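You operate a simulated robot arm through the tools that you are given. There is no shell and no other tool. Be economical: measure what you need, move in short steps, check, and stop when the job is done.

You run a simulated robot arm. Do the job below in one go: nothing can be reset, and whatever is moved stays where it is left.

TASK
Fetch the green plug with blue band and set it on the deck in front of the hopper. Fetch the orange strainer with blue band and set it on the pale blue block. Take the large clear cup with green band and put it on the top of the wooden bench. Put the teal hose stub with blue band in the grey crate with teal band. Press the button marked lift three times. Take the peg with blue head and leave it on the top of the side table with relief check. Close the drawer marked notes. Fetch the steel meter with green top and set it on the deck in front of the hopper. Put the white bottle with purple cap on the surface of the wooden cabinet top away on the top of the bench marked checks. Put the grey tin marked valley on the deck in front of the hopper. Fetch the cup marked one with orange handle and set it on the top of the side table with relief check. Close the drawer marked cards. Take the jar with teal lid on the surface of the wooden cabinet top and put it away on the top of the long steel bench. Pull the drawer marked plugs open. The order is free. Set down upright: orange strainer with blue band, large clear cup with green band, teal hose stub with blue band, steel meter with green top, white bottle with purple cap, grey tin marked valley, cup marked one with orange handle, jar with teal lid.

It is judged by the outcome, as a careful person would: the job done as asked, and still so three seconds after it is handed in. It fails if anything else is knocked over, pushed out of place, dropped, spilled or broken. A push-on lid holds only when it is set on centred and level and pressed home; a screw cap is set on level and turned clockwise until tight.

THE ROBOT
A 6-joint arm with a two-finger gripper on a trunk, on a base that drives. Base frame: it is fixed to the floor where the robot stands at the start and does not move with it; the origin is under the middle of the robot, x ahead of it, y to its left, z up. Readings come in mm, degrees, newtons and seconds.
It reaches about 1298 mm from its shoulder. Its first joint turns from -149.0 to 149.0 degrees. Places, roughly: button marked lift [-1100, 2800, 800]; cup marked one with orange handle [500, 0, 1000]; deck in front of the hopper [-2800, -300, 500]; drawer marked cards [400, -200, 400]; drawer marked notes [300, 1200, 700]; drawer marked plugs [400, 1900, 700]; green plug with blue band (5x5x5 cm) [800, -100, 900]; grey crate with teal band (34x20x11 cm) [-1100, 3600, 800]; grey tin marked valley [500, 0, 1000]; jar with teal lid (5x5x8 cm) [700, -400, 900]; large clear cup with green band [500, 5750, 750]; orange strainer with blue band (5x5x8 cm) [400, 5500, 800]; pale blue block (9x8x3 cm) [500, 4200, 800]; peg with blue head (3x3x6 cm) [400, 1500, 800]; steel meter with green top (5x4x5 cm) [800, 1300, 800]; teal hose stub with blue band (4x4x6 cm) [800, 5300, 800]; top of the bench marked checks [600, 1500, 800]; top of the long steel bench [600, -1600, 900]; top of the side table with relief check [600, 700, 800]; top of the wooden bench [600, 3100, 800]; white bottle with purple cap (4x4x7 cm) [800, 400, 900]. Payload 1.57 kg.
Tool frame: the origin (TCP) lies between the finger pads and is the grasp point; the fingertips stand 21 mm ahead of it; z points along the fingers, y is the line along which they close. The gripper opens to 70 mm. The gripper's body begins 50 mm behind the TCP.
Orientation is told as [roll, pitch, yaw] about the base's x, y, z axes, in that order, counted from this pose: with the fingers straight down and closing along the base's y, the tool's x points along the base's -x, its y along +y and its z along -z.

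THE INTERFACE
- The arm moves only by the tool servo_tool. Its argument "series" is a list of rows, each an object of numbers (a shift or turn left out is 0, a gripper value left out holds the last): "tx", "ty", "tz": the shift along the base's x, y, z in mm; "rx", "ry", "rz": the turn, a rotation vector about the base's x, y, z in rad; "fingers": the opening, from 0 (shut) to 1 (fully open). In form: [{"tx": .., "ty": .., "tz": .., "rx": .., "ry": .., "rz": .., "fingers": ..}, ...]. A call has 1 to 12 rows; each row is the pose to reach, as a shift and turn from the pose commanded when the call began. Each row takes 0.2 s and may step no farther than 50 mm and 8.6 degrees from the row before; otherwise, or with a gripper value out of range, the whole call is refused. A pose out of reach is approached as far as the arm can. The call stops where the force on the tool passes 40 N (or 10 N more than at its start, if that is more) or the arm is blocked; 0.2 s more then pass. The fingers move at their own pace and stop on an object; they squeeze with about 26 N. The grip force told is the motor's: it shows also when the fingers shut on nothing. Time passes only in rows, and 0.2 s behind the last, so rows that repeat a pose let the fingers close. It gives the time, the measured TCP pose, the force on the tool (base axes), the opening and the grip force at its end, in the units of the frame above (readings bear some noise), with the torque about the TCP (base axes, N m) and any sound that the robot's microphone picked up.
- Cameras (640 x 400 px; columns grow to the right, rows downward): "scene" is now at [18.9, 183.1, 1875.3]; the picture's right is [0.19, -0.98, 0.00], its down [-0.85, -0.16, -0.49] and it looks along [0.48, 0.09, -0.87] (base axes); focal length 268 px, centre (320, 200). "wrist" rides on the gripper at [79, 4, -81] in the tool frame; the picture's right is [-0.05, 1.00, 0.00], its down [-0.67, -0.04, -0.74] and it looks along [-0.74, -0.04, 0.67] (tool axes); focal length 256 px, centre (320, 200). There is no depth. A picture from a camera that has moved, and an enlarged one, comes with that camera's place and axes in the base frame and with its lens.
- get_image(camera): a new picture of that camera. The clock stands still meanwhile.
- raise_lower(by): slides the trunk up (or, below 0, down) by that many mm; the arm and the scene camera ride with it, the base frame stays. It gives what a move gives, with no picture.
- steer(legs): drives the robot by 1 to 6 legs, each [ahead, turn to the left] in mm and degrees, along the robot's own axes; the way and the turn of a leg run together, so that a leg with both is an arc; at most 1500 mm and 180 degrees a leg. The arm and the cameras ride along, it lands a little off, and it stops where it bumps. It gives what a move gives.
- head_to(pan, tilt): turns the head with the scene camera to pan (to the left, within 155 degrees either way) and tilt (down, from -29 to 69), counted from straight ahead of the robot. It gives what a move gives.
- close_up(camera, box): a new picture of the part [left, top, right, bottom] of that camera's present view, enlarged. The clock stands still meanwhile.
- finish_job(): hands the job in; it is judged then, once.

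Go step by step. Nothing tells you exact positions but the pictures and the camera data: compare them with the known pose of the tool, close in by small moves and look again before you grip or let go. The budget is 567 turns and 360 pictures, counting those below and the enlarged ones. Unless the task says otherwise, let go and move clear before handing in, and close with one line.

The tools are called after "Emit:" as name(argument=value, ...) on one line, values as JSON. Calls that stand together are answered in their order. servo_tool: Moves the arm, as the interface text tells. Its arguments: {"type":"object","properties":{"series":{"type":"array","items":{"type":"object","properties":{"tx":{"type":"number"},"ty":{"type":"number"},"tz":{"type":"number"},"rx":{"type":"number"},"ry":{"type":"number"},"rz":{"type":"number"},"fingers":{"type":"number"}}}}},"required":["series"]} The other tools are called the same way: raise_lower (by) slides the trunk up or down; steer (legs) drives the base; head_to (pan, tilt) turns the head that bears the scene camera; get_image (camera) takes a picture; close_up (camera, box) takes an enlarged picture of a part of a camera's view; finish_job () hands the job in.

At the start:

```text
clock: 0.0
eef_pos: [463.2, 492.4, 1228.4]
ee_rot: [0.1, 0.0, 0.2]
force: [-0.2, 0.6, -0.1]
moment: [0.0, 0.02, -0.02]
width: 69.8
gripper_force: 0.0
trunk travel left (down, up): [-910.0, 60.0]
robot x, y, heading: [-1.7, 4.7, 0.2]
head pan, tilt: [10.9, 60.4]
```

scene: 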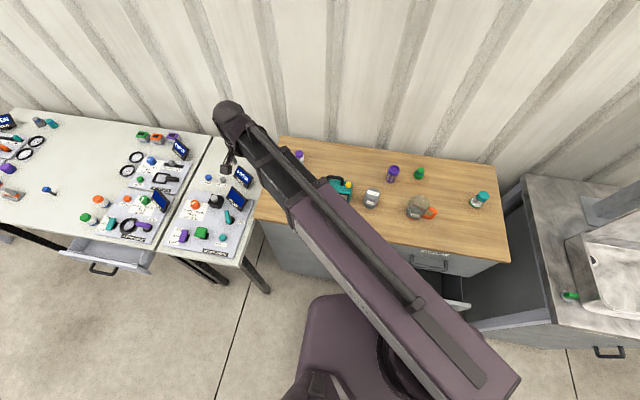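
wrist: 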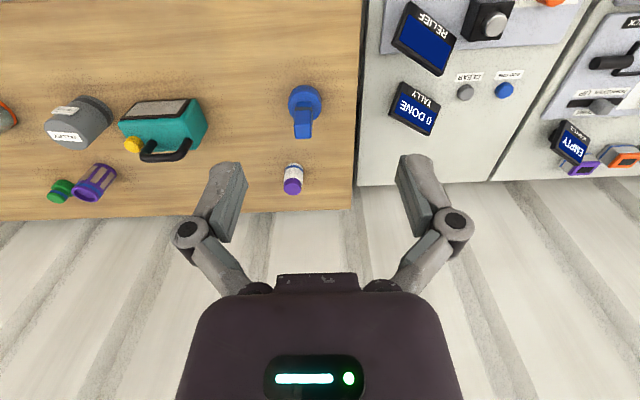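

I see the wooden cabinet ahead with the side table and checks bench to its left. I'll look around before acting.

Emit:
close_up(camera="scene", box=[250, 120, 520, 290])

Emit:
close_up(camera="scene", box=[0, 90, 270, 280])

Emit:
get_image(camera="wrist")

```text
2.35 times, centred on (385, 205) of scene
camera zoom: at [18.9, 183.1, 1875.3], right [0.19, -0.98, 0.0], down [-0.85, -0.16, -0.49], along [0.48, 0.09, -0.87], focal length 630 px, centre (167, 188)
```

zoom: 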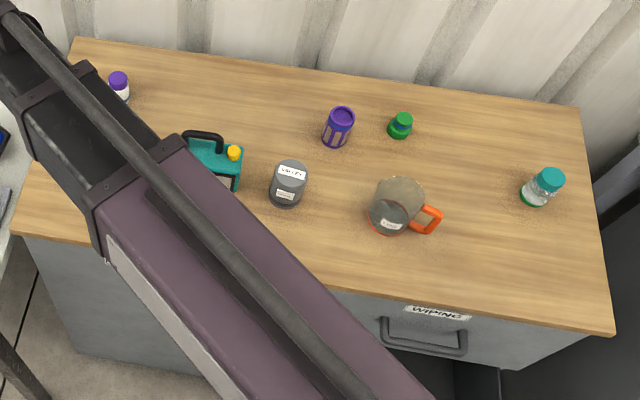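

```text
2.11 times, centred on (135, 185) of scene
camera zoom: at [18.9, 183.1, 1875.3], right [0.19, -0.98, 0.0], down [-0.85, -0.16, -0.49], along [0.48, 0.09, -0.87], focal length 563 px, centre (710, 232)
```

zoom: 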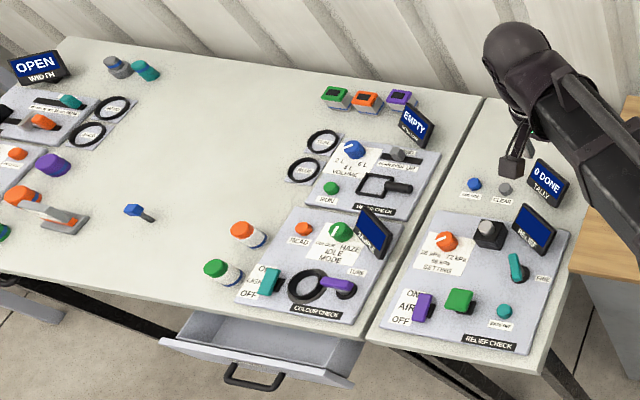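

```text
355 pictures are left
camera wrist: at [383.9, 497.4, 1308.8], right [0.05, 1.0, 0.0], down [0.67, -0.03, 0.74], along [0.74, -0.04, -0.67], focal length 256 px, centre (320, 200)
```

wrist: 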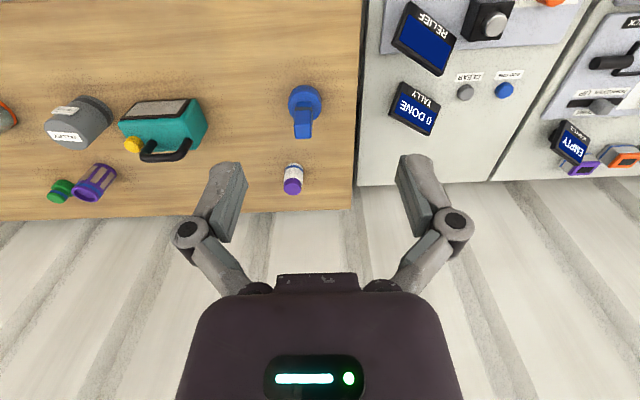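

Next I'll pan the head to survey the room.

Emit:
head_to(pan=-70, tilt=35)

Emit:
get_image(camera="scene")

Emit:
head_to(pan=-150, tilt=25)

Emit:
get_image(camera="scene")

Emit:
head_to(pan=130, tilt=20)

Emit:
get_image(camera="scene")

Emit:
head_to(pan=75, tilt=25)

Emit:
get_image(camera="scene")

```text
clock: 1.5
eef_pos: [463.7, 493.9, 1229.5]
ee_rot: [-0.1, 0.0, 0.1]
force: [0.7, -0.2, 0.6]
moment: [0.0, 0.0, -0.01]
width: 69.9
gripper_force: 0.1
trunk travel left (down, up): [-910.0, 60.0]
robot x, y, heading: [-0.5, -0.6, -0.1]
head pan, tilt: [-70.0, 35.0]
```

```text
354 pictures are left
camera scene: at [-15.9, 88.0, 1910.1], right [-0.94, -0.34, 0.0], down [-0.2, 0.54, -0.82], along [0.28, -0.77, -0.57], focal length 268 px, centre (320, 200)
```

scene: 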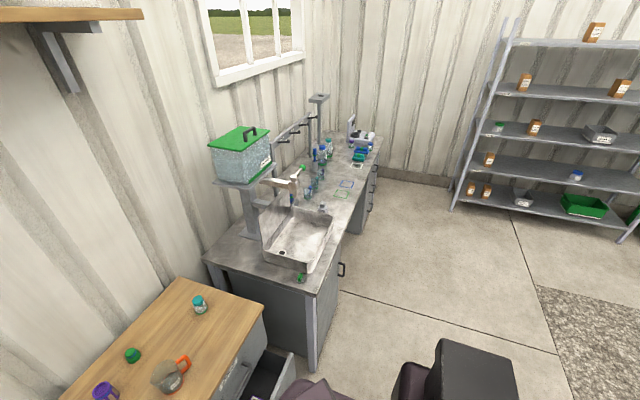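

```text
clock: 3.1
eef_pos: [462.8, 493.2, 1228.7]
ee_rot: [-0.1, 0.0, 0.2]
force: [-0.7, 0.3, 0.4]
moment: [0.0, -0.03, 0.01]
width: 70.0
gripper_force: 0.1
trunk travel left (down, up): [-910.0, 60.0]
robot x, y, heading: [1.7, 4.0, 0.1]
head pan, tilt: [-150.0, 25.0]
```

```text
353 pictures are left
camera scene: at [-125.9, 124.6, 1925.9], right [-0.5, 0.87, 0.0], down [0.37, 0.21, -0.91], along [-0.78, -0.45, -0.42], focal length 268 px, centre (320, 200)
```

scene: 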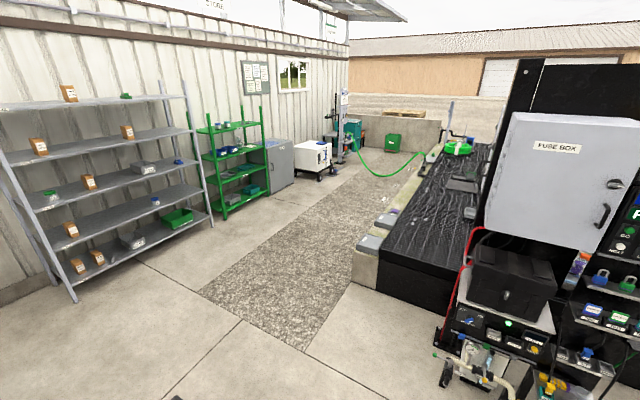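

```text
clock: 6.9
eef_pos: [462.6, 492.7, 1228.6]
ee_rot: [0.1, 0.0, 0.1]
force: [0.5, 0.6, -0.1]
moment: [0.02, -0.04, 0.0]
width: 69.9
gripper_force: 0.2
trunk travel left (down, up): [-910.0, 60.0]
robot x, y, heading: [3.0, 2.5, -0.1]
head pan, tilt: [130.0, 20.0]
```

```text
352 pictures are left
camera scene: at [-105.9, 242.1, 1934.0], right [0.77, 0.64, 0.0], down [0.22, -0.26, -0.94], along [-0.6, 0.72, -0.34], focal length 268 px, centre (320, 200)
```

scene: 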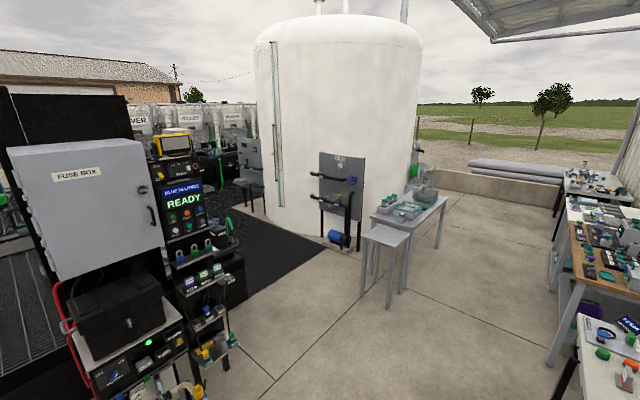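

```text
clock: 8.2
eef_pos: [463.2, 493.8, 1227.8]
ee_rot: [-0.1, 0.0, 0.1]
force: [-0.4, -0.9, -0.4]
moment: [-0.04, 0.0, 0.0]
width: 69.7
gripper_force: 0.1
trunk travel left (down, up): [-910.0, 60.0]
robot x, y, heading: [-2.1, 0.1, -0.3]
head pan, tilt: [75.0, 25.0]
```

```text
351 pictures are left
camera scene: at [-22.3, 259.7, 1925.9], right [0.97, -0.26, 0.0], down [-0.11, -0.41, -0.91], along [0.23, 0.88, -0.42], focal length 268 px, centre (320, 200)
```

scene: 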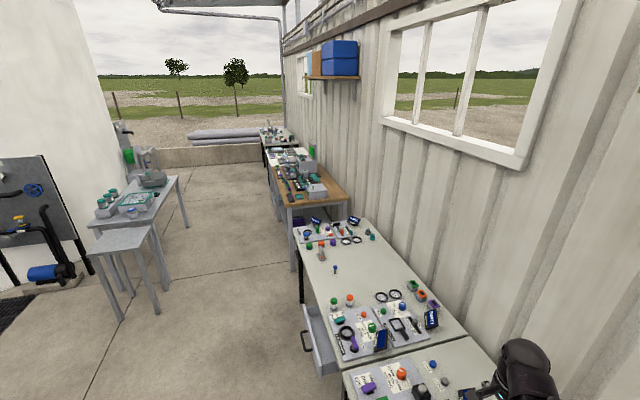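

The layout is clear. Now the cabinet and its open cards drawer up close.

Emit:
head_to(pan=-30, tilt=60)

Emit:
get_image(camera="scene")

```text
clock: 10.0
eef_pos: [462.8, 492.7, 1228.8]
ee_rot: [-0.1, 0.1, 0.0]
force: [-0.2, 0.1, 0.7]
moment: [-0.02, 0.0, -0.01]
width: 69.8
gripper_force: 0.0
trunk travel left (down, up): [-910.0, 60.0]
robot x, y, heading: [-1.9, 3.8, 0.1]
head pan, tilt: [-30.0, 60.0]
```

```text
350 pictures are left
camera scene: at [11.7, 137.4, 1875.8], right [-0.5, -0.87, 0.0], down [-0.75, 0.43, -0.5], along [0.43, -0.25, -0.87], focal length 268 px, centre (320, 200)
```

scene: 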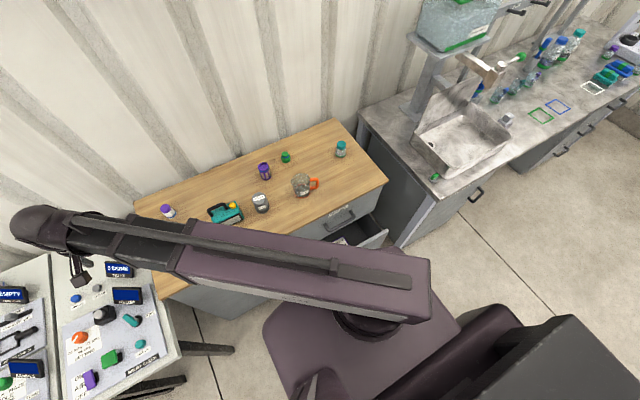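

The cards drawer is open, low and right in front of my base, so I'll back off and look at it.

Emit:
steer(legs=[[-450, 0]])

Emit:
head_to(pan=-20, tilt=50)

Emit:
get_image(camera="scene")

```text
clock: 13.2
eef_pos: [26.0, 490.2, 1228.3]
ee_rot: [0.0, 0.1, -0.6]
force: [1.1, -0.5, -0.1]
moment: [-0.01, 0.0, 0.01]
width: 69.9
gripper_force: 0.0
trunk travel left (down, up): [-910.0, 60.0]
robot x, y, heading: [-442.9, 5.9, -0.8]
head pan, tilt: [-30.0, 60.0]
```

```text
clock: 13.9
eef_pos: [25.5, 491.0, 1228.8]
ee_rot: [-0.1, 0.0, -0.6]
force: [0.9, -0.1, 0.6]
moment: [-0.01, -0.02, 0.01]
width: 70.1
gripper_force: 0.0
trunk travel left (down, up): [-910.0, 60.0]
robot x, y, heading: [-442.7, 3.3, -0.7]
head pan, tilt: [-20.0, 50.0]
```

```text
349 pictures are left
camera scene: at [-413.8, 145.5, 1888.3], right [-0.36, -0.93, 0.0], down [-0.72, 0.27, -0.64], along [0.6, -0.23, -0.77], focal length 268 px, centre (320, 200)
```

scene: 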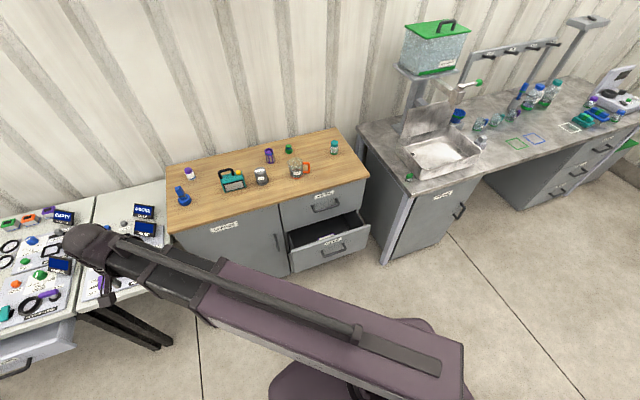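

Emit:
close_up(camera="scene", box=[160, 130, 400, 280])

Emit:
close_up(camera="scene", box=[340, 0, 640, 190])

```text
2.67 times, centred on (280, 205) of scene
camera zoom: at [-413.8, 145.5, 1888.3], right [-0.36, -0.93, 0.0], down [-0.72, 0.27, -0.64], along [0.6, -0.23, -0.77], focal length 713 px, centre (427, 187)
```

zoom: 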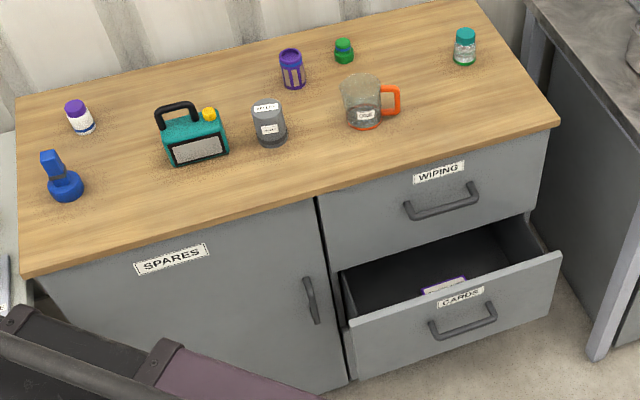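

```text
2.11 times, centred on (490, 95) of scene
camera zoom: at [-413.8, 145.5, 1888.3], right [-0.36, -0.93, 0.0], down [-0.72, 0.27, -0.64], along [0.6, -0.23, -0.77], focal length 563 px, centre (-38, 421)
```

zoom: 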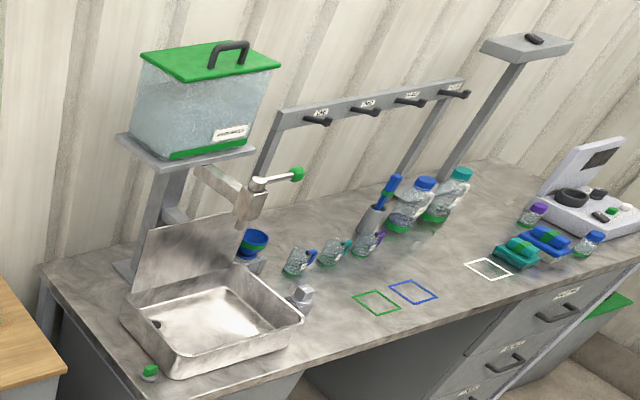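

The cards drawer's front is at about x=320, y −450…30, top z≈565. I'll swing the arm to y≈−150 with the fingers pointing forward to push it.

Emit:
servo_tool(series=[{"ty": -50, "ry": -0.12, "fingers": 0}, {"ty": -100, "ry": -0.24}, {"ty": -150, "ry": -0.36}, {"ty": -200, "ry": -0.48}, {"ty": -250, "ry": -0.6}, {"ty": -300, "ry": -0.72}, {"ty": -350, "ry": -0.84}, {"ty": -400, "ry": -0.96}, {"ty": -450, "ry": -1.08}, {"ty": -500, "ry": -1.2}, {"ty": -550, "ry": -1.2}, {"ty": -600, "ry": -1.2}])

Emit:
raise_lower(by=-500)

Emit:
get_image(camera="scene")

```text
clock: 16.5
eef_pos: [230.2, -186.9, 1346.6]
ee_rot: [1.5, -68.8, -1.2]
force: [-1.6, -7.0, 0.3]
moment: [0.17, -0.07, 0.37]
width: 0.0
gripper_force: 25.7
out of reach, approached as far as the arm can: row 2, 3, 4, 5, 6, 7, 8, 9, 10, 11, 12
trunk travel left (down, up): [-910.0, 60.0]
robot x, y, heading: [-440.4, 8.8, -1.2]
head pan, tilt: [-20.0, 50.0]
```

```text
refused: -500 is not a number from -400 to 400
```

```text
346 pictures are left
camera scene: at [-414.1, 144.3, 1888.5], right [-0.36, -0.93, 0.0], down [-0.72, 0.27, -0.64], along [0.6, -0.23, -0.77], focal length 268 px, centre (320, 200)
```

scene: 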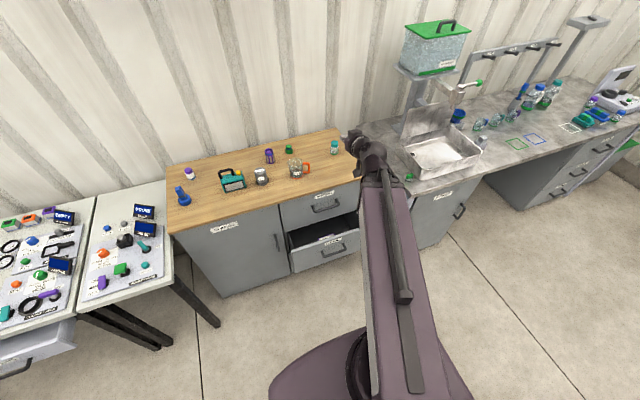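

Emit:
raise_lower(by=-400)

Emit:
servo_tool(series=[{"tz": 0}])

```text
clock: 20.3
eef_pos: [229.6, -188.7, 947.9]
ee_rot: [1.4, -68.7, -1.6]
force: [-0.1, -0.7, -0.1]
moment: [0.04, -0.01, -0.01]
width: 0.0
gripper_force: 25.5
trunk travel left (down, up): [-510.0, 460.0]
robot x, y, heading: [-442.6, 3.1, -1.0]
head pan, tilt: [-20.0, 50.0]
```

```text
clock: 20.7
eef_pos: [231.6, -188.5, 946.4]
ee_rot: [1.4, -68.7, -1.5]
force: [0.2, 0.3, 1.1]
moment: [0.0, 0.02, 0.01]
width: 0.1
gripper_force: 25.4
trunk travel left (down, up): [-510.0, 460.0]
robot x, y, heading: [-442.8, 6.8, -0.8]
head pan, tilt: [-20.0, 50.0]
```

Emit:
raise_lower(by=-400)

Emit:
get_image(camera="scene")

Emit:
get_image(camera="wrist")

```text
clock: 24.6
eef_pos: [229.1, -187.7, 546.1]
ee_rot: [1.3, -68.7, -1.5]
force: [-0.6, 0.2, -0.1]
moment: [0.01, 0.0, 0.0]
width: 0.2
gripper_force: 25.7
trunk travel left (down, up): [-110.0, 860.0]
robot x, y, heading: [-444.0, 6.0, -1.1]
head pan, tilt: [-20.0, 50.0]
```

```text
345 pictures are left
camera scene: at [-413.7, 145.5, 1088.4], right [-0.36, -0.93, 0.0], down [-0.72, 0.27, -0.64], along [0.6, -0.23, -0.77], focal length 268 px, centre (320, 200)
```

scene: 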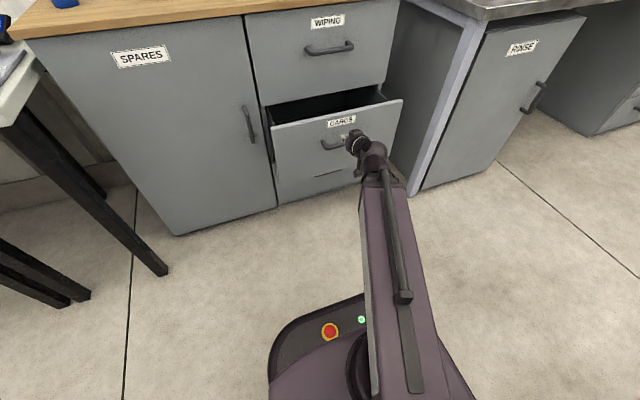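

```text
344 pictures are left
camera wrist: at [125.2, -183.7, 501.8], right [0.02, 1.0, 0.06], down [-0.45, -0.04, 0.89], along [0.89, -0.05, 0.45], focal length 256 px, centre (320, 200)
```

wrist: 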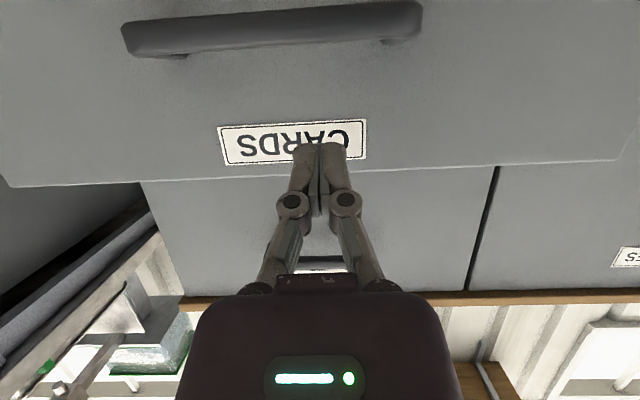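

Emit:
servo_tool(series=[{"tx": 20, "tz": -15}, {"tx": 40, "tz": -20}, {"tx": 60, "tz": -20}, {"tx": 75, "tz": -20}, {"tx": 90, "tz": -20}, {"tx": 105, "tz": -20}, {"tx": 120, "tz": -20}, {"tx": 135, "tz": -20}, {"tx": 150, "tz": -20}, {"tx": 165, "tz": -20}])

Emit:
get_image(camera="scene")

```text
clock: 26.8
eef_pos: [395.7, -188.9, 546.5]
ee_rot: [1.4, -68.6, -1.6]
force: [0.2, 0.0, -0.2]
moment: [-0.01, 0.02, 0.0]
width: 0.0
gripper_force: 28.7
out of reach, approached as far as the arm can: row 1, 2, 3, 4, 5, 6, 7, 8, 9, 10
trunk travel left (down, up): [-110.0, 860.0]
robot x, y, heading: [-444.9, 1.8, -0.9]
head pan, tilt: [-20.0, 50.0]
```

```text
343 pictures are left
camera scene: at [-413.8, 145.5, 1088.4], right [-0.36, -0.93, 0.0], down [-0.72, 0.27, -0.64], along [0.6, -0.23, -0.77], focal length 268 px, centre (320, 200)
```

scene: 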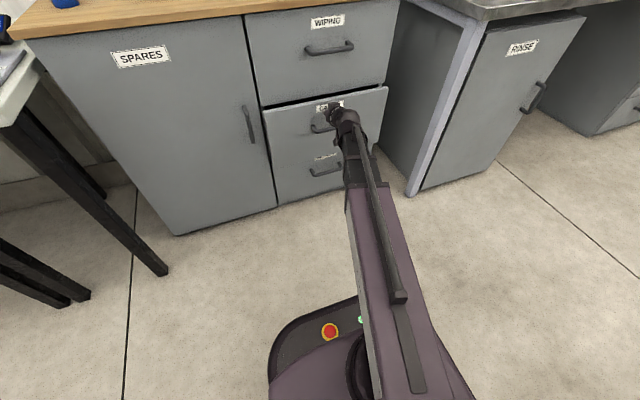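

Emit:
servo_tool(series=[{"tx": 15}, {"tx": 30}, {"tx": 40}, {"tx": 50}, {"tx": 60}])

Emit:
get_image(camera="scene")

```text
clock: 27.7
eef_pos: [433.4, -188.3, 545.8]
ee_rot: [1.2, -68.5, -1.1]
force: [-6.3, -1.9, 2.8]
moment: [0.01, -0.04, -0.02]
width: 6.2
gripper_force: 28.5
trunk travel left (down, up): [-110.0, 860.0]
robot x, y, heading: [-446.0, 3.8, -1.3]
head pan, tilt: [-20.0, 50.0]
stopped in row 4: the force on the tool passed its limit at 53 N (the readings are from after the stop); the commanded pose is now the measured one
```

```text
342 pictures are left
camera scene: at [-414.3, 145.5, 1088.5], right [-0.36, -0.93, 0.0], down [-0.72, 0.27, -0.64], along [0.6, -0.23, -0.77], focal length 268 px, centre (320, 200)
```

scene: 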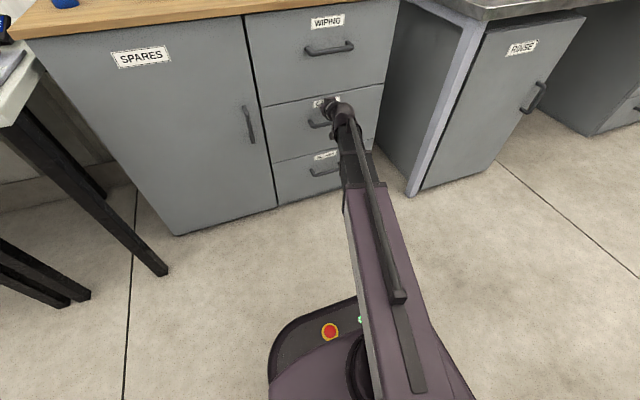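

The cards drawer is shut. I'll retract and raise.

Emit:
servo_tool(series=[{"tx": -40}, {"tx": -80}, {"tx": -120}, {"tx": -160}, {"tx": -200}])

Emit:
raise_lower(by=400)

Emit:
raise_lower(by=300)

Emit:
servo_tool(series=[{"tx": 20, "ry": 0.12, "fingers": 1}, {"tx": 40, "ry": 0.24}, {"tx": 60, "ry": 0.36}, {"tx": 80, "ry": 0.48}, {"tx": 100, "ry": 0.6}, {"tx": 100, "ry": 0.72}, {"tx": 100, "ry": 0.84}, {"tx": 100, "ry": 0.96}, {"tx": 100, "ry": 1.08}, {"tx": 100, "ry": 1.2}])

Emit:
get_image(camera="scene")

```text
clock: 28.9
eef_pos: [234.9, -189.0, 545.0]
ee_rot: [1.1, -68.4, -1.2]
force: [-0.4, 0.5, 0.1]
moment: [-0.01, 0.01, 0.01]
width: 0.0
gripper_force: 28.7
trunk travel left (down, up): [-110.0, 860.0]
robot x, y, heading: [-441.4, 2.2, -0.7]
head pan, tilt: [-20.0, 50.0]
```

```text
clock: 32.7
eef_pos: [234.8, -189.5, 945.8]
ee_rot: [1.2, -68.3, -1.3]
force: [0.1, 0.1, 1.1]
moment: [-0.03, 0.02, -0.03]
width: 0.0
gripper_force: 28.4
trunk travel left (down, up): [-510.0, 460.0]
robot x, y, heading: [-443.3, 3.3, -1.0]
head pan, tilt: [-20.0, 50.0]
```

```text
clock: 35.7
eef_pos: [235.8, -188.1, 1245.4]
ee_rot: [1.2, -68.5, -1.3]
force: [0.8, -0.4, -0.1]
moment: [-0.02, -0.02, 0.01]
width: 0.1
gripper_force: 28.8
trunk travel left (down, up): [-810.0, 160.0]
robot x, y, heading: [-442.9, 6.4, -1.1]
head pan, tilt: [-20.0, 50.0]
```

```text
clock: 37.9
eef_pos: [333.4, -191.6, 1128.6]
ee_rot: [0.1, 0.5, -0.4]
force: [-0.2, -0.2, 0.4]
moment: [0.01, 0.0, 0.01]
width: 70.0
gripper_force: 0.1
out of reach, approached as far as the arm can: row 1, 2, 3, 4, 5, 6, 7, 8, 9, 10
trunk travel left (down, up): [-810.0, 160.0]
robot x, y, heading: [-443.1, 4.6, -1.1]
head pan, tilt: [-20.0, 50.0]
```

```text
341 pictures are left
camera scene: at [-413.3, 145.5, 1788.4], right [-0.36, -0.93, 0.0], down [-0.72, 0.27, -0.64], along [0.6, -0.23, -0.77], focal length 268 px, centre (320, 200)
```

scene: 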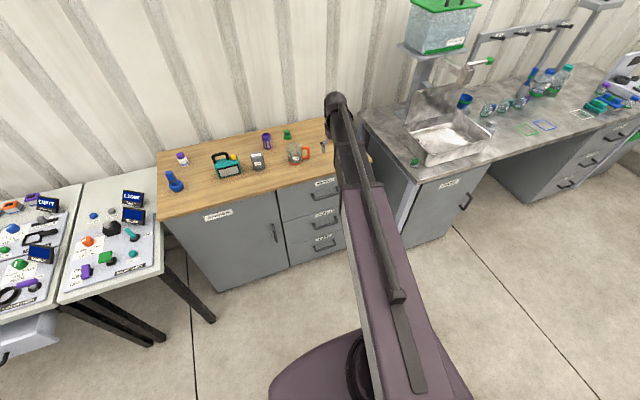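

Now for the jar at about (662, −348). I'll drive ahead a bit and move the gripper over it.

Emit:
steer(legs=[[250, 0]])

Emit:
servo_tool(series=[{"tx": 0, "ty": -50}, {"tx": 0, "ty": -100}, {"tx": 10, "ty": -150}])

Emit:
get_image(camera="wrist")

Emit:
get_image(camera="scene")

```text
clock: 40.0
eef_pos: [583.9, -197.9, 1127.2]
ee_rot: [0.1, 0.3, -0.4]
force: [0.2, 0.0, 0.0]
moment: [0.01, 0.0, -0.02]
width: 69.9
gripper_force: 0.1
trunk travel left (down, up): [-810.0, 160.0]
robot x, y, heading: [-189.5, 2.8, -0.9]
head pan, tilt: [-20.0, 50.0]
```

```text
refused: row 3 steps farther than a row can; nothing moved
```

```text
340 pictures are left
camera wrist: at [506.4, -192.7, 1208.7], right [0.06, 1.0, 0.0], down [0.67, -0.04, 0.74], along [0.74, -0.05, -0.67], focal length 256 px, centre (320, 200)
```

wrist: 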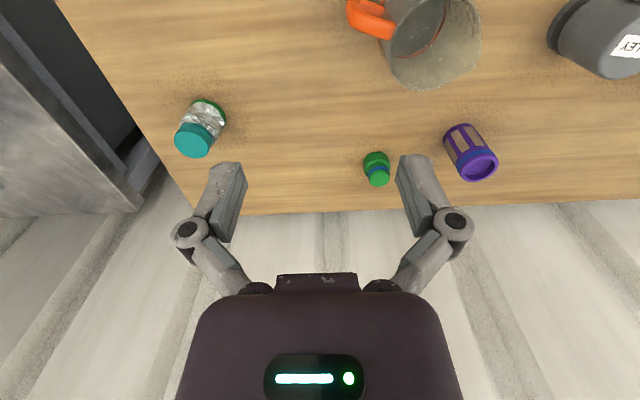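

```text
339 pictures are left
camera scene: at [-160.5, 141.3, 1788.4], right [-0.36, -0.93, 0.0], down [-0.72, 0.27, -0.64], along [0.6, -0.23, -0.77], focal length 268 px, centre (320, 200)
```

scene: 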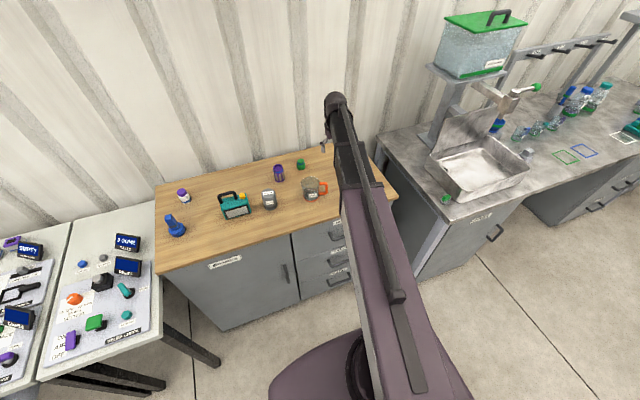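

Emit:
servo_tool(series=[{"tx": 20, "ty": -40}, {"tx": 43, "ty": -80}, {"tx": 65, "ty": -120}, {"tx": 86, "ty": -159}, {"tx": 86, "ty": -159, "tz": -45}, {"tx": 86, "ty": -159, "tz": -90}, {"tx": 86, "ty": -159, "tz": -120}])

Emit:
get_image(camera="wrist")

```text
clock: 41.6
eef_pos: [670.0, -357.1, 1128.1]
ee_rot: [0.0, 0.3, -0.5]
force: [-0.9, -0.2, 0.0]
moment: [0.0, -0.02, 0.03]
width: 70.2
gripper_force: 0.0
out of reach, approached as far as the arm can: row 5, 6, 7
trunk travel left (down, up): [-810.0, 160.0]
robot x, y, heading: [-193.1, 1.4, -1.1]
head pan, tilt: [-20.0, 50.0]
```

```text
338 pictures are left
camera wrist: at [591.6, -352.1, 1209.3], right [0.06, 1.0, 0.0], down [0.67, -0.04, 0.74], along [0.74, -0.05, -0.67], focal length 256 px, centre (320, 200)
```

wrist: 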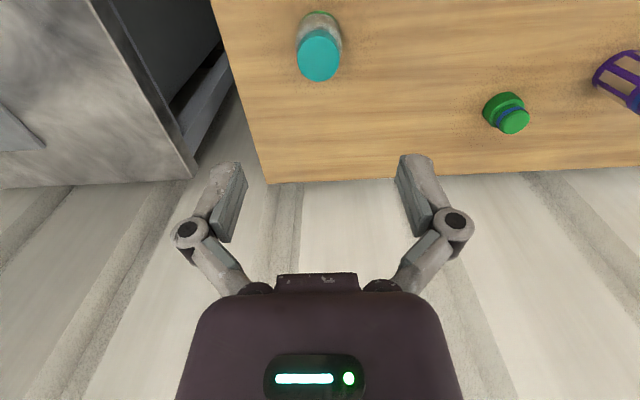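

The arm is SCARA-like: height comes from the trunk only. I'll lower the trunk over the jar.

Emit:
raise_lower(by=-130)

Emit:
get_image(camera="wrist")

```text
clock: 43.2
eef_pos: [669.0, -357.0, 998.7]
ee_rot: [0.0, 0.4, -0.5]
force: [-0.8, 0.0, 0.4]
moment: [0.0, -0.02, 0.0]
width: 69.9
gripper_force: 0.0
trunk travel left (down, up): [-680.0, 290.0]
robot x, y, heading: [-188.5, -1.8, -0.9]
head pan, tilt: [-20.0, 50.0]
```

```text
337 pictures are left
camera wrist: at [591.6, -352.1, 1079.3], right [0.06, 1.0, 0.0], down [0.67, -0.04, 0.74], along [0.74, -0.05, -0.67], focal length 256 px, centre (320, 200)
```

wrist: 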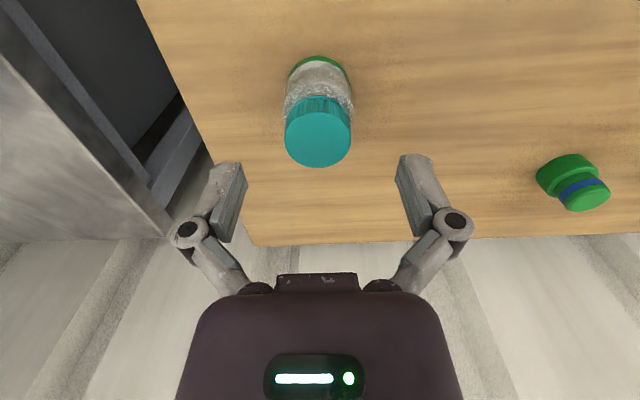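

Emit:
raise_lower(by=-75)

Emit:
servo_tool(series=[{"fingers": 0}, {"fingers": 0}, {"fingers": 0}, {"fingers": 0}])

Emit:
get_image(camera="wrist")

```text
clock: 44.3
eef_pos: [670.2, -356.8, 923.0]
ee_rot: [-0.1, 0.3, -0.6]
force: [-1.0, -0.4, 0.0]
moment: [0.01, 0.0, 0.01]
width: 70.1
gripper_force: 0.0
trunk travel left (down, up): [-605.0, 365.0]
robot x, y, heading: [-189.0, 0.5, -1.2]
head pan, tilt: [-20.0, 50.0]
```

```text
clock: 45.3
eef_pos: [671.0, -356.9, 923.5]
ee_rot: [0.0, 0.3, -0.4]
force: [-1.0, -0.4, 2.3]
moment: [-0.05, 0.06, 0.0]
width: 46.4
gripper_force: 25.4
trunk travel left (down, up): [-605.0, 365.0]
robot x, y, heading: [-192.9, 0.0, -1.3]
head pan, tilt: [-20.0, 50.0]
```

```text
336 pictures are left
camera wrist: at [591.4, -352.1, 1004.5], right [0.06, 1.0, 0.0], down [0.67, -0.04, 0.74], along [0.74, -0.05, -0.67], focal length 256 px, centre (320, 200)
```

wrist: 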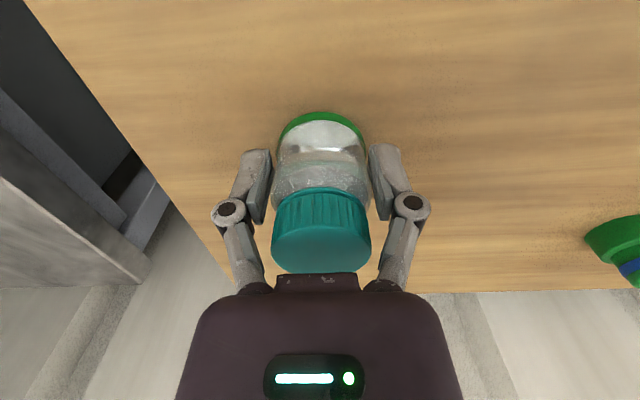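

Jar gripped. I'll lift it, back off, go around to the steel bench on the right.

Emit:
raise_lower(by=200)

Emit:
steer(legs=[[-300, 0], [0, -90], [1075, 0], [0, 90]])

Emit:
head_to(pan=-25, tilt=50)

Emit:
get_image(camera="scene")

Emit:
get_image(camera="wrist")

```text
clock: 47.5
eef_pos: [669.8, -357.5, 1122.8]
ee_rot: [0.0, 0.3, -0.4]
force: [-0.2, 0.2, -0.9]
moment: [0.01, 0.01, -0.03]
width: 46.0
gripper_force: 25.7
trunk travel left (down, up): [-805.0, 165.0]
robot x, y, heading: [-190.7, -1.1, -1.1]
head pan, tilt: [-20.0, 50.0]
```

```text
clock: 67.6
eef_pos: [407.4, -1382.9, 1123.5]
ee_rot: [0.1, 0.4, 2.6]
force: [0.4, 0.4, -1.6]
moment: [0.0, 0.0, 0.0]
width: 44.7
gripper_force: 26.2
trunk travel left (down, up): [-805.0, 165.0]
robot x, y, heading: [-478.2, -1067.1, 1.6]
head pan, tilt: [-20.0, 50.0]
```

```text
clock: 68.2
eef_pos: [406.3, -1382.5, 1123.4]
ee_rot: [0.1, 0.2, 2.5]
force: [0.1, -0.5, 0.1]
moment: [0.0, 0.03, 0.02]
width: 44.6
gripper_force: 26.3
trunk travel left (down, up): [-805.0, 165.0]
robot x, y, heading: [-471.0, -1068.9, 1.7]
head pan, tilt: [-25.0, 50.0]
```

```text
335 pictures are left
camera scene: at [-453.1, -933.3, 1783.4], right [-0.4, -0.92, 0.0], down [-0.7, 0.3, -0.64], along [0.59, -0.25, -0.77], focal length 268 px, centre (320, 200)
```

scene: 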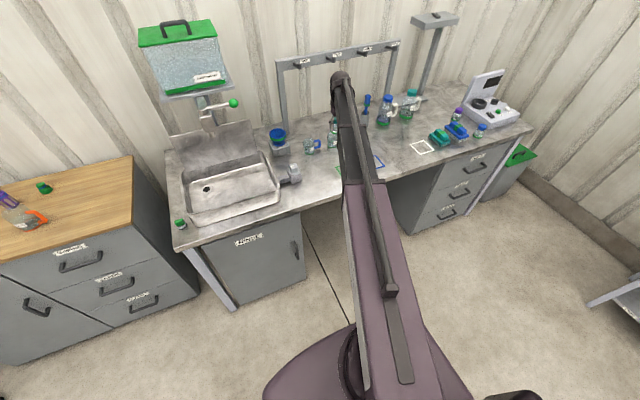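

```text
334 pictures are left
camera wrist: at [327.0, -1382.3, 1204.2], right [0.01, 1.0, 0.0], down [0.67, -0.01, 0.74], along [0.74, -0.01, -0.67], focal length 256 px, centre (320, 200)
```

wrist: 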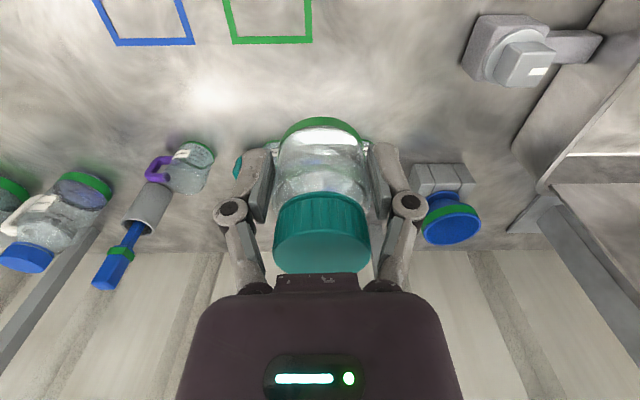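

Below the jar is a free patch between the green square and the cups. I'll shift 48 mm in and lower.

Emit:
servo_tool(series=[{"tx": 25}, {"tx": 48}])

Emit:
raise_lower(by=-170)

Emit:
get_image(camera="wrist")

Emit:
get_image(camera="scene")

```text
clock: 68.8
eef_pos: [454.7, -1382.8, 1123.4]
ee_rot: [0.0, 0.3, 2.5]
force: [-0.1, 0.3, -1.0]
moment: [0.03, 0.04, 0.04]
width: 44.5
gripper_force: 26.0
trunk travel left (down, up): [-805.0, 165.0]
robot x, y, heading: [-474.7, -1071.1, 1.8]
head pan, tilt: [-25.0, 50.0]
```

```text
clock: 70.8
eef_pos: [453.8, -1382.1, 953.5]
ee_rot: [0.0, 0.3, 2.5]
force: [-0.1, -0.8, -0.8]
moment: [-0.04, 0.0, 0.01]
width: 44.5
gripper_force: 25.9
trunk travel left (down, up): [-635.0, 335.0]
robot x, y, heading: [-469.4, -1069.1, 1.8]
head pan, tilt: [-25.0, 50.0]
```

```text
333 pictures are left
camera wrist: at [374.4, -1382.0, 1034.2], right [0.01, 1.0, 0.0], down [0.67, -0.01, 0.74], along [0.74, -0.01, -0.67], focal length 256 px, centre (320, 200)
```

wrist: 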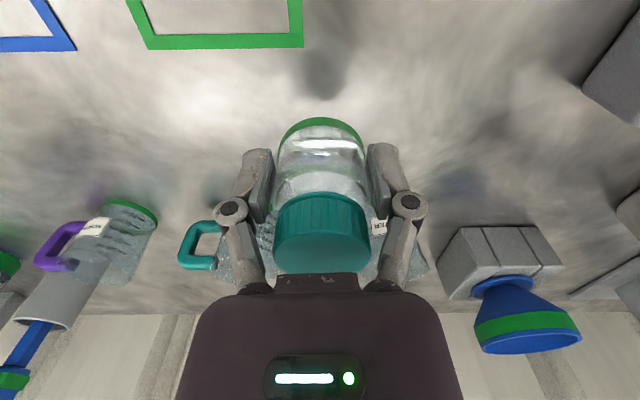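

```text
332 pictures are left
camera scene: at [-453.2, -933.6, 1613.4], right [-0.4, -0.92, 0.0], down [-0.7, 0.3, -0.64], along [0.59, -0.25, -0.77], focal length 268 px, centre (320, 200)
```

scene: 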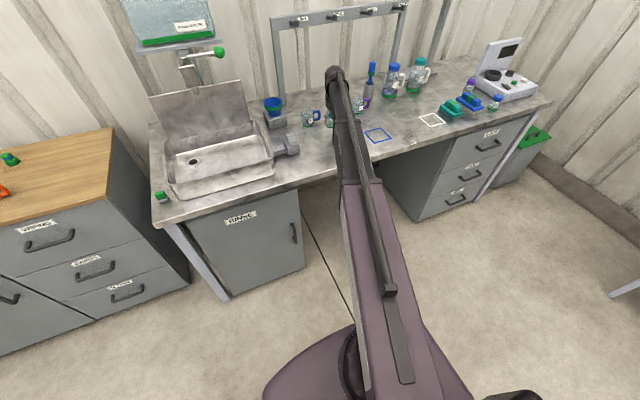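

Emit:
raise_lower(by=-22)

Emit:
get_image(camera="wrist")

```text
clock: 71.4
eef_pos: [453.5, -1383.2, 931.3]
ee_rot: [0.1, 0.2, 2.4]
force: [0.4, -0.8, -0.5]
moment: [0.02, 0.01, -0.04]
width: 44.6
gripper_force: 25.4
trunk travel left (down, up): [-613.0, 357.0]
robot x, y, heading: [-463.0, -1069.6, 1.4]
head pan, tilt: [-25.0, 50.0]
```

```text
331 pictures are left
camera wrist: at [374.4, -1381.9, 1012.2], right [0.01, 1.0, 0.0], down [0.67, -0.01, 0.74], along [0.74, -0.01, -0.67], focal length 256 px, centre (320, 200)
```

wrist: 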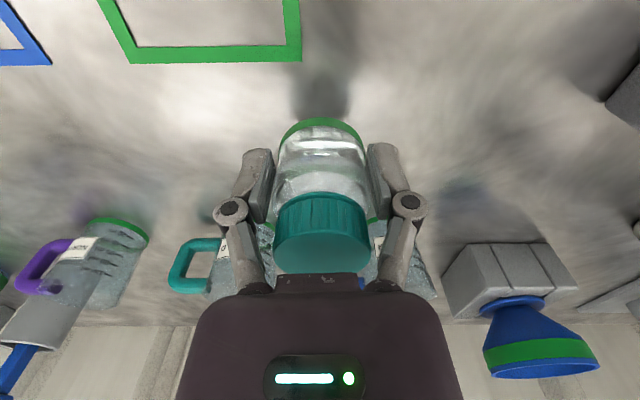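

Emit:
raise_lower(by=-8)

Emit:
raise_lower(by=-6)

Emit:
get_image(camera="wrist")

```text
clock: 72.0
eef_pos: [452.5, -1382.8, 922.5]
ee_rot: [0.0, 0.3, 2.5]
force: [0.4, 0.8, -0.2]
moment: [-0.02, 0.02, 0.0]
width: 44.8
gripper_force: 26.0
trunk travel left (down, up): [-605.0, 365.0]
robot x, y, heading: [-470.1, -1069.3, 1.8]
head pan, tilt: [-25.0, 50.0]
```

```text
clock: 72.5
eef_pos: [453.1, -1382.3, 917.6]
ee_rot: [0.0, 0.3, 2.4]
force: [-0.3, -0.1, -0.4]
moment: [0.01, -0.01, -0.02]
width: 44.5
gripper_force: 26.5
trunk travel left (down, up): [-599.0, 371.0]
robot x, y, heading: [-474.9, -1069.7, 1.7]
head pan, tilt: [-25.0, 50.0]
```

```text
330 pictures are left
camera wrist: at [374.4, -1381.9, 998.2], right [0.01, 1.0, 0.0], down [0.67, -0.01, 0.74], along [0.74, -0.01, -0.67], focal length 256 px, centre (320, 200)
```

wrist: 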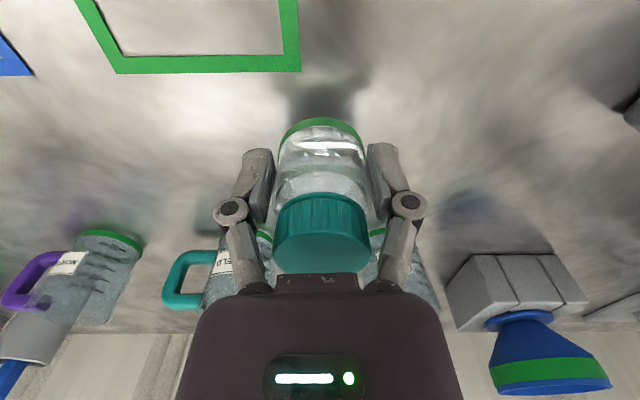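

Emit:
raise_lower(by=-6)

Emit:
raise_lower(by=-5)

```text
clock: 73.1
eef_pos: [452.9, -1384.3, 911.2]
ee_rot: [0.1, 0.3, 2.6]
force: [0.7, -0.2, -0.6]
moment: [-0.02, 0.02, 0.01]
width: 44.5
gripper_force: 25.9
trunk travel left (down, up): [-593.0, 377.0]
robot x, y, heading: [-470.7, -1070.9, 1.5]
head pan, tilt: [-25.0, 50.0]
```

```text
clock: 73.6
eef_pos: [452.9, -1382.7, 906.7]
ee_rot: [-0.1, 0.3, 2.6]
force: [-0.3, 0.4, -0.1]
moment: [-0.02, 0.03, 0.02]
width: 44.5
gripper_force: 26.2
trunk travel left (down, up): [-588.0, 382.0]
robot x, y, heading: [-475.0, -1071.1, 1.6]
head pan, tilt: [-25.0, 50.0]
```

Emit:
raise_lower(by=-5)

Emit:
get_image(camera="wrist")

```text
clock: 74.2
eef_pos: [451.4, -1382.3, 902.0]
ee_rot: [0.0, 0.3, 2.5]
force: [0.3, -0.9, 5.4]
moment: [-0.02, -0.03, -0.01]
width: 44.3
gripper_force: 26.5
trunk travel left (down, up): [-583.0, 387.0]
robot x, y, heading: [-474.9, -1069.0, 1.8]
head pan, tilt: [-25.0, 50.0]
```

```text
329 pictures are left
camera wrist: at [374.0, -1381.8, 982.7], right [0.01, 1.0, 0.0], down [0.67, -0.01, 0.74], along [0.74, -0.01, -0.67], focal length 256 px, centre (320, 200)
```

wrist: 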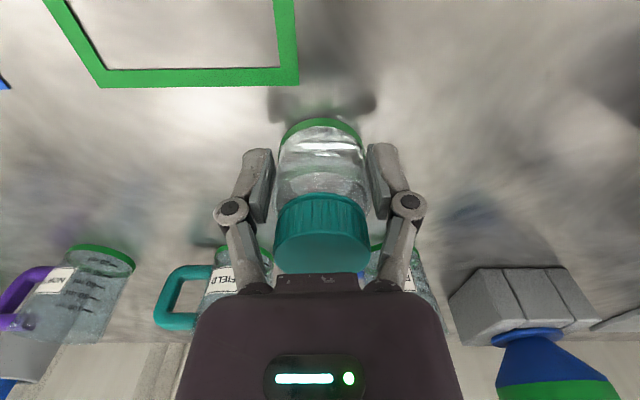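

The jar is down. Releasing and rising.

Emit:
servo_tool(series=[{"fingers": 1}, {"fingers": 1}, {"fingers": 1}])

Emit:
raise_lower(by=200)

Emit:
get_image(camera="wrist")

```text
clock: 75.0
eef_pos: [453.2, -1383.0, 901.8]
ee_rot: [-0.1, 0.2, 2.5]
force: [-0.1, -0.1, 0.4]
moment: [0.0, 0.02, 0.02]
width: 69.9
gripper_force: 0.0
trunk travel left (down, up): [-583.0, 387.0]
robot x, y, heading: [-474.5, -1067.0, 1.7]
head pan, tilt: [-25.0, 50.0]
```

```text
clock: 77.2
eef_pos: [453.2, -1383.1, 1101.6]
ee_rot: [0.0, 0.4, 2.5]
force: [0.7, -0.8, 0.0]
moment: [0.0, 0.04, 0.01]
width: 70.0
gripper_force: 0.1
trunk travel left (down, up): [-783.0, 187.0]
robot x, y, heading: [-472.8, -1068.8, 1.8]
head pan, tilt: [-25.0, 50.0]
```

```text
328 pictures are left
camera wrist: at [374.5, -1381.9, 1182.1], right [0.01, 1.0, 0.0], down [0.67, -0.01, 0.74], along [0.74, -0.01, -0.67], focal length 256 px, centre (320, 200)
```

wrist: 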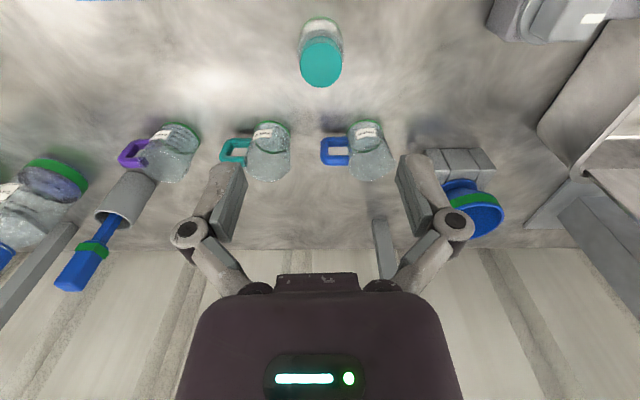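

Jar is standing well. I'll return to the cabinet for the bottle.

Emit:
raise_lower(by=100)

Emit:
steer(legs=[[-200, 0], [0, 88], [1350, 0], [0, -90], [450, 0]])

Emit:
head_to(pan=30, tilt=55)

Emit:
get_image(camera="scene")

Emit:
get_image(camera="wrist")

```text
clock: 78.5
eef_pos: [453.8, -1382.3, 1201.1]
ee_rot: [0.0, 0.3, 2.4]
force: [-0.1, -0.1, -0.9]
moment: [0.0, 0.01, 0.01]
width: 69.9
gripper_force: 0.0
trunk travel left (down, up): [-883.0, 87.0]
robot x, y, heading: [-470.8, -1071.5, 1.6]
head pan, tilt: [-25.0, 50.0]
```

```text
clock: 102.2
eef_pos: [699.4, -127.3, 1201.0]
ee_rot: [0.1, 0.3, -2.3]
force: [0.4, 0.3, 0.5]
moment: [-0.01, 0.03, 0.01]
width: 69.8
gripper_force: 0.0
trunk travel left (down, up): [-883.0, 87.0]
robot x, y, heading: [-198.4, 266.7, -3.2]
head pan, tilt: [-25.0, 50.0]
```

```text
clock: 103.5
eef_pos: [698.8, -126.9, 1201.2]
ee_rot: [-0.1, 0.3, -2.2]
force: [1.0, -0.7, -0.8]
moment: [-0.02, 0.0, 0.01]
width: 70.0
gripper_force: 0.1
trunk travel left (down, up): [-883.0, 87.0]
robot x, y, heading: [-198.4, 263.6, -3.5]
head pan, tilt: [30.0, 55.0]
```

```text
327 pictures are left
camera scene: at [-168.5, 467.9, 1854.9], right [0.45, -0.9, 0.0], down [-0.73, -0.36, -0.57], along [0.51, 0.26, -0.82], focal length 268 px, centre (320, 200)
```

scene: 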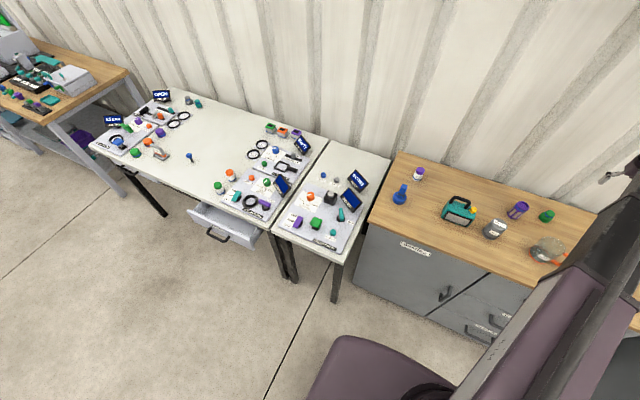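

```text
326 pictures are left
camera wrist: at [620.8, -120.2, 1282.2], right [0.09, 1.0, 0.0], down [0.67, -0.06, 0.74], along [0.74, -0.07, -0.67], focal length 256 px, centre (320, 200)
```

wrist: 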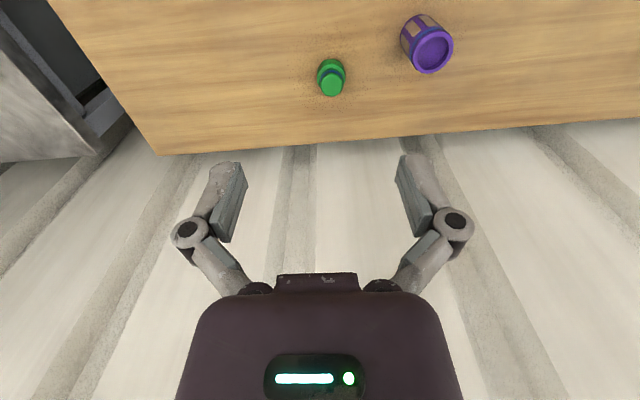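

Emit:
close_up(camera="scene", box=[80, 80, 400, 280])

Emit:
close_up(camera="scene", box=[360, 140, 600, 290])

Emit:
close_up(camera="scene", box=[260, 120, 400, 260])

```text
2.00 times, centred on (240, 180) of scene
camera zoom: at [-168.5, 467.9, 1854.9], right [0.45, -0.9, 0.0], down [-0.73, -0.36, -0.57], along [0.51, 0.26, -0.82], focal length 535 px, centre (480, 240)
```

zoom: 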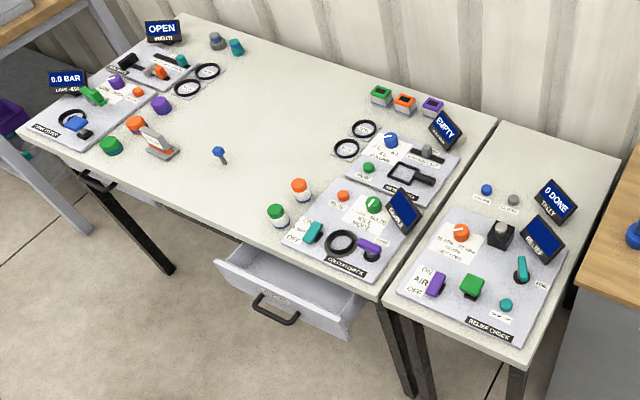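

```text
2.67 times, centred on (480, 215) of scene
camera zoom: at [-168.5, 467.9, 1854.9], right [0.45, -0.9, 0.0], down [-0.73, -0.36, -0.57], along [0.51, 0.26, -0.82], focal length 713 px, centre (-107, 160)
```

zoom: 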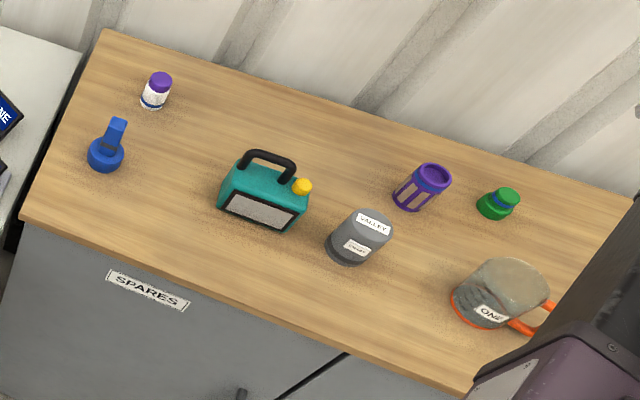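

```text
2.86 times, centred on (330, 190) of scene
camera zoom: at [-168.5, 467.9, 1854.9], right [0.45, -0.9, 0.0], down [-0.73, -0.36, -0.57], along [0.51, 0.26, -0.82], focal length 764 px, centre (291, 229)
```

zoom: 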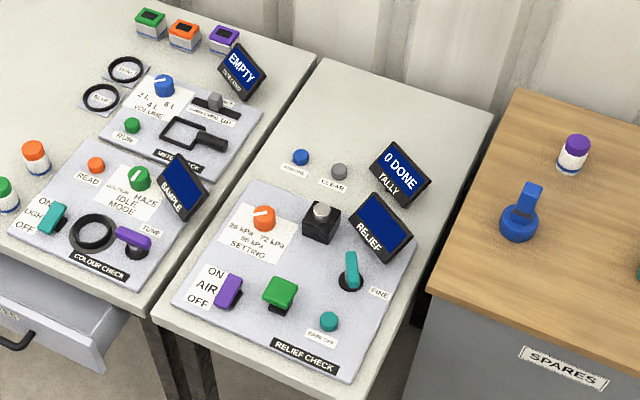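

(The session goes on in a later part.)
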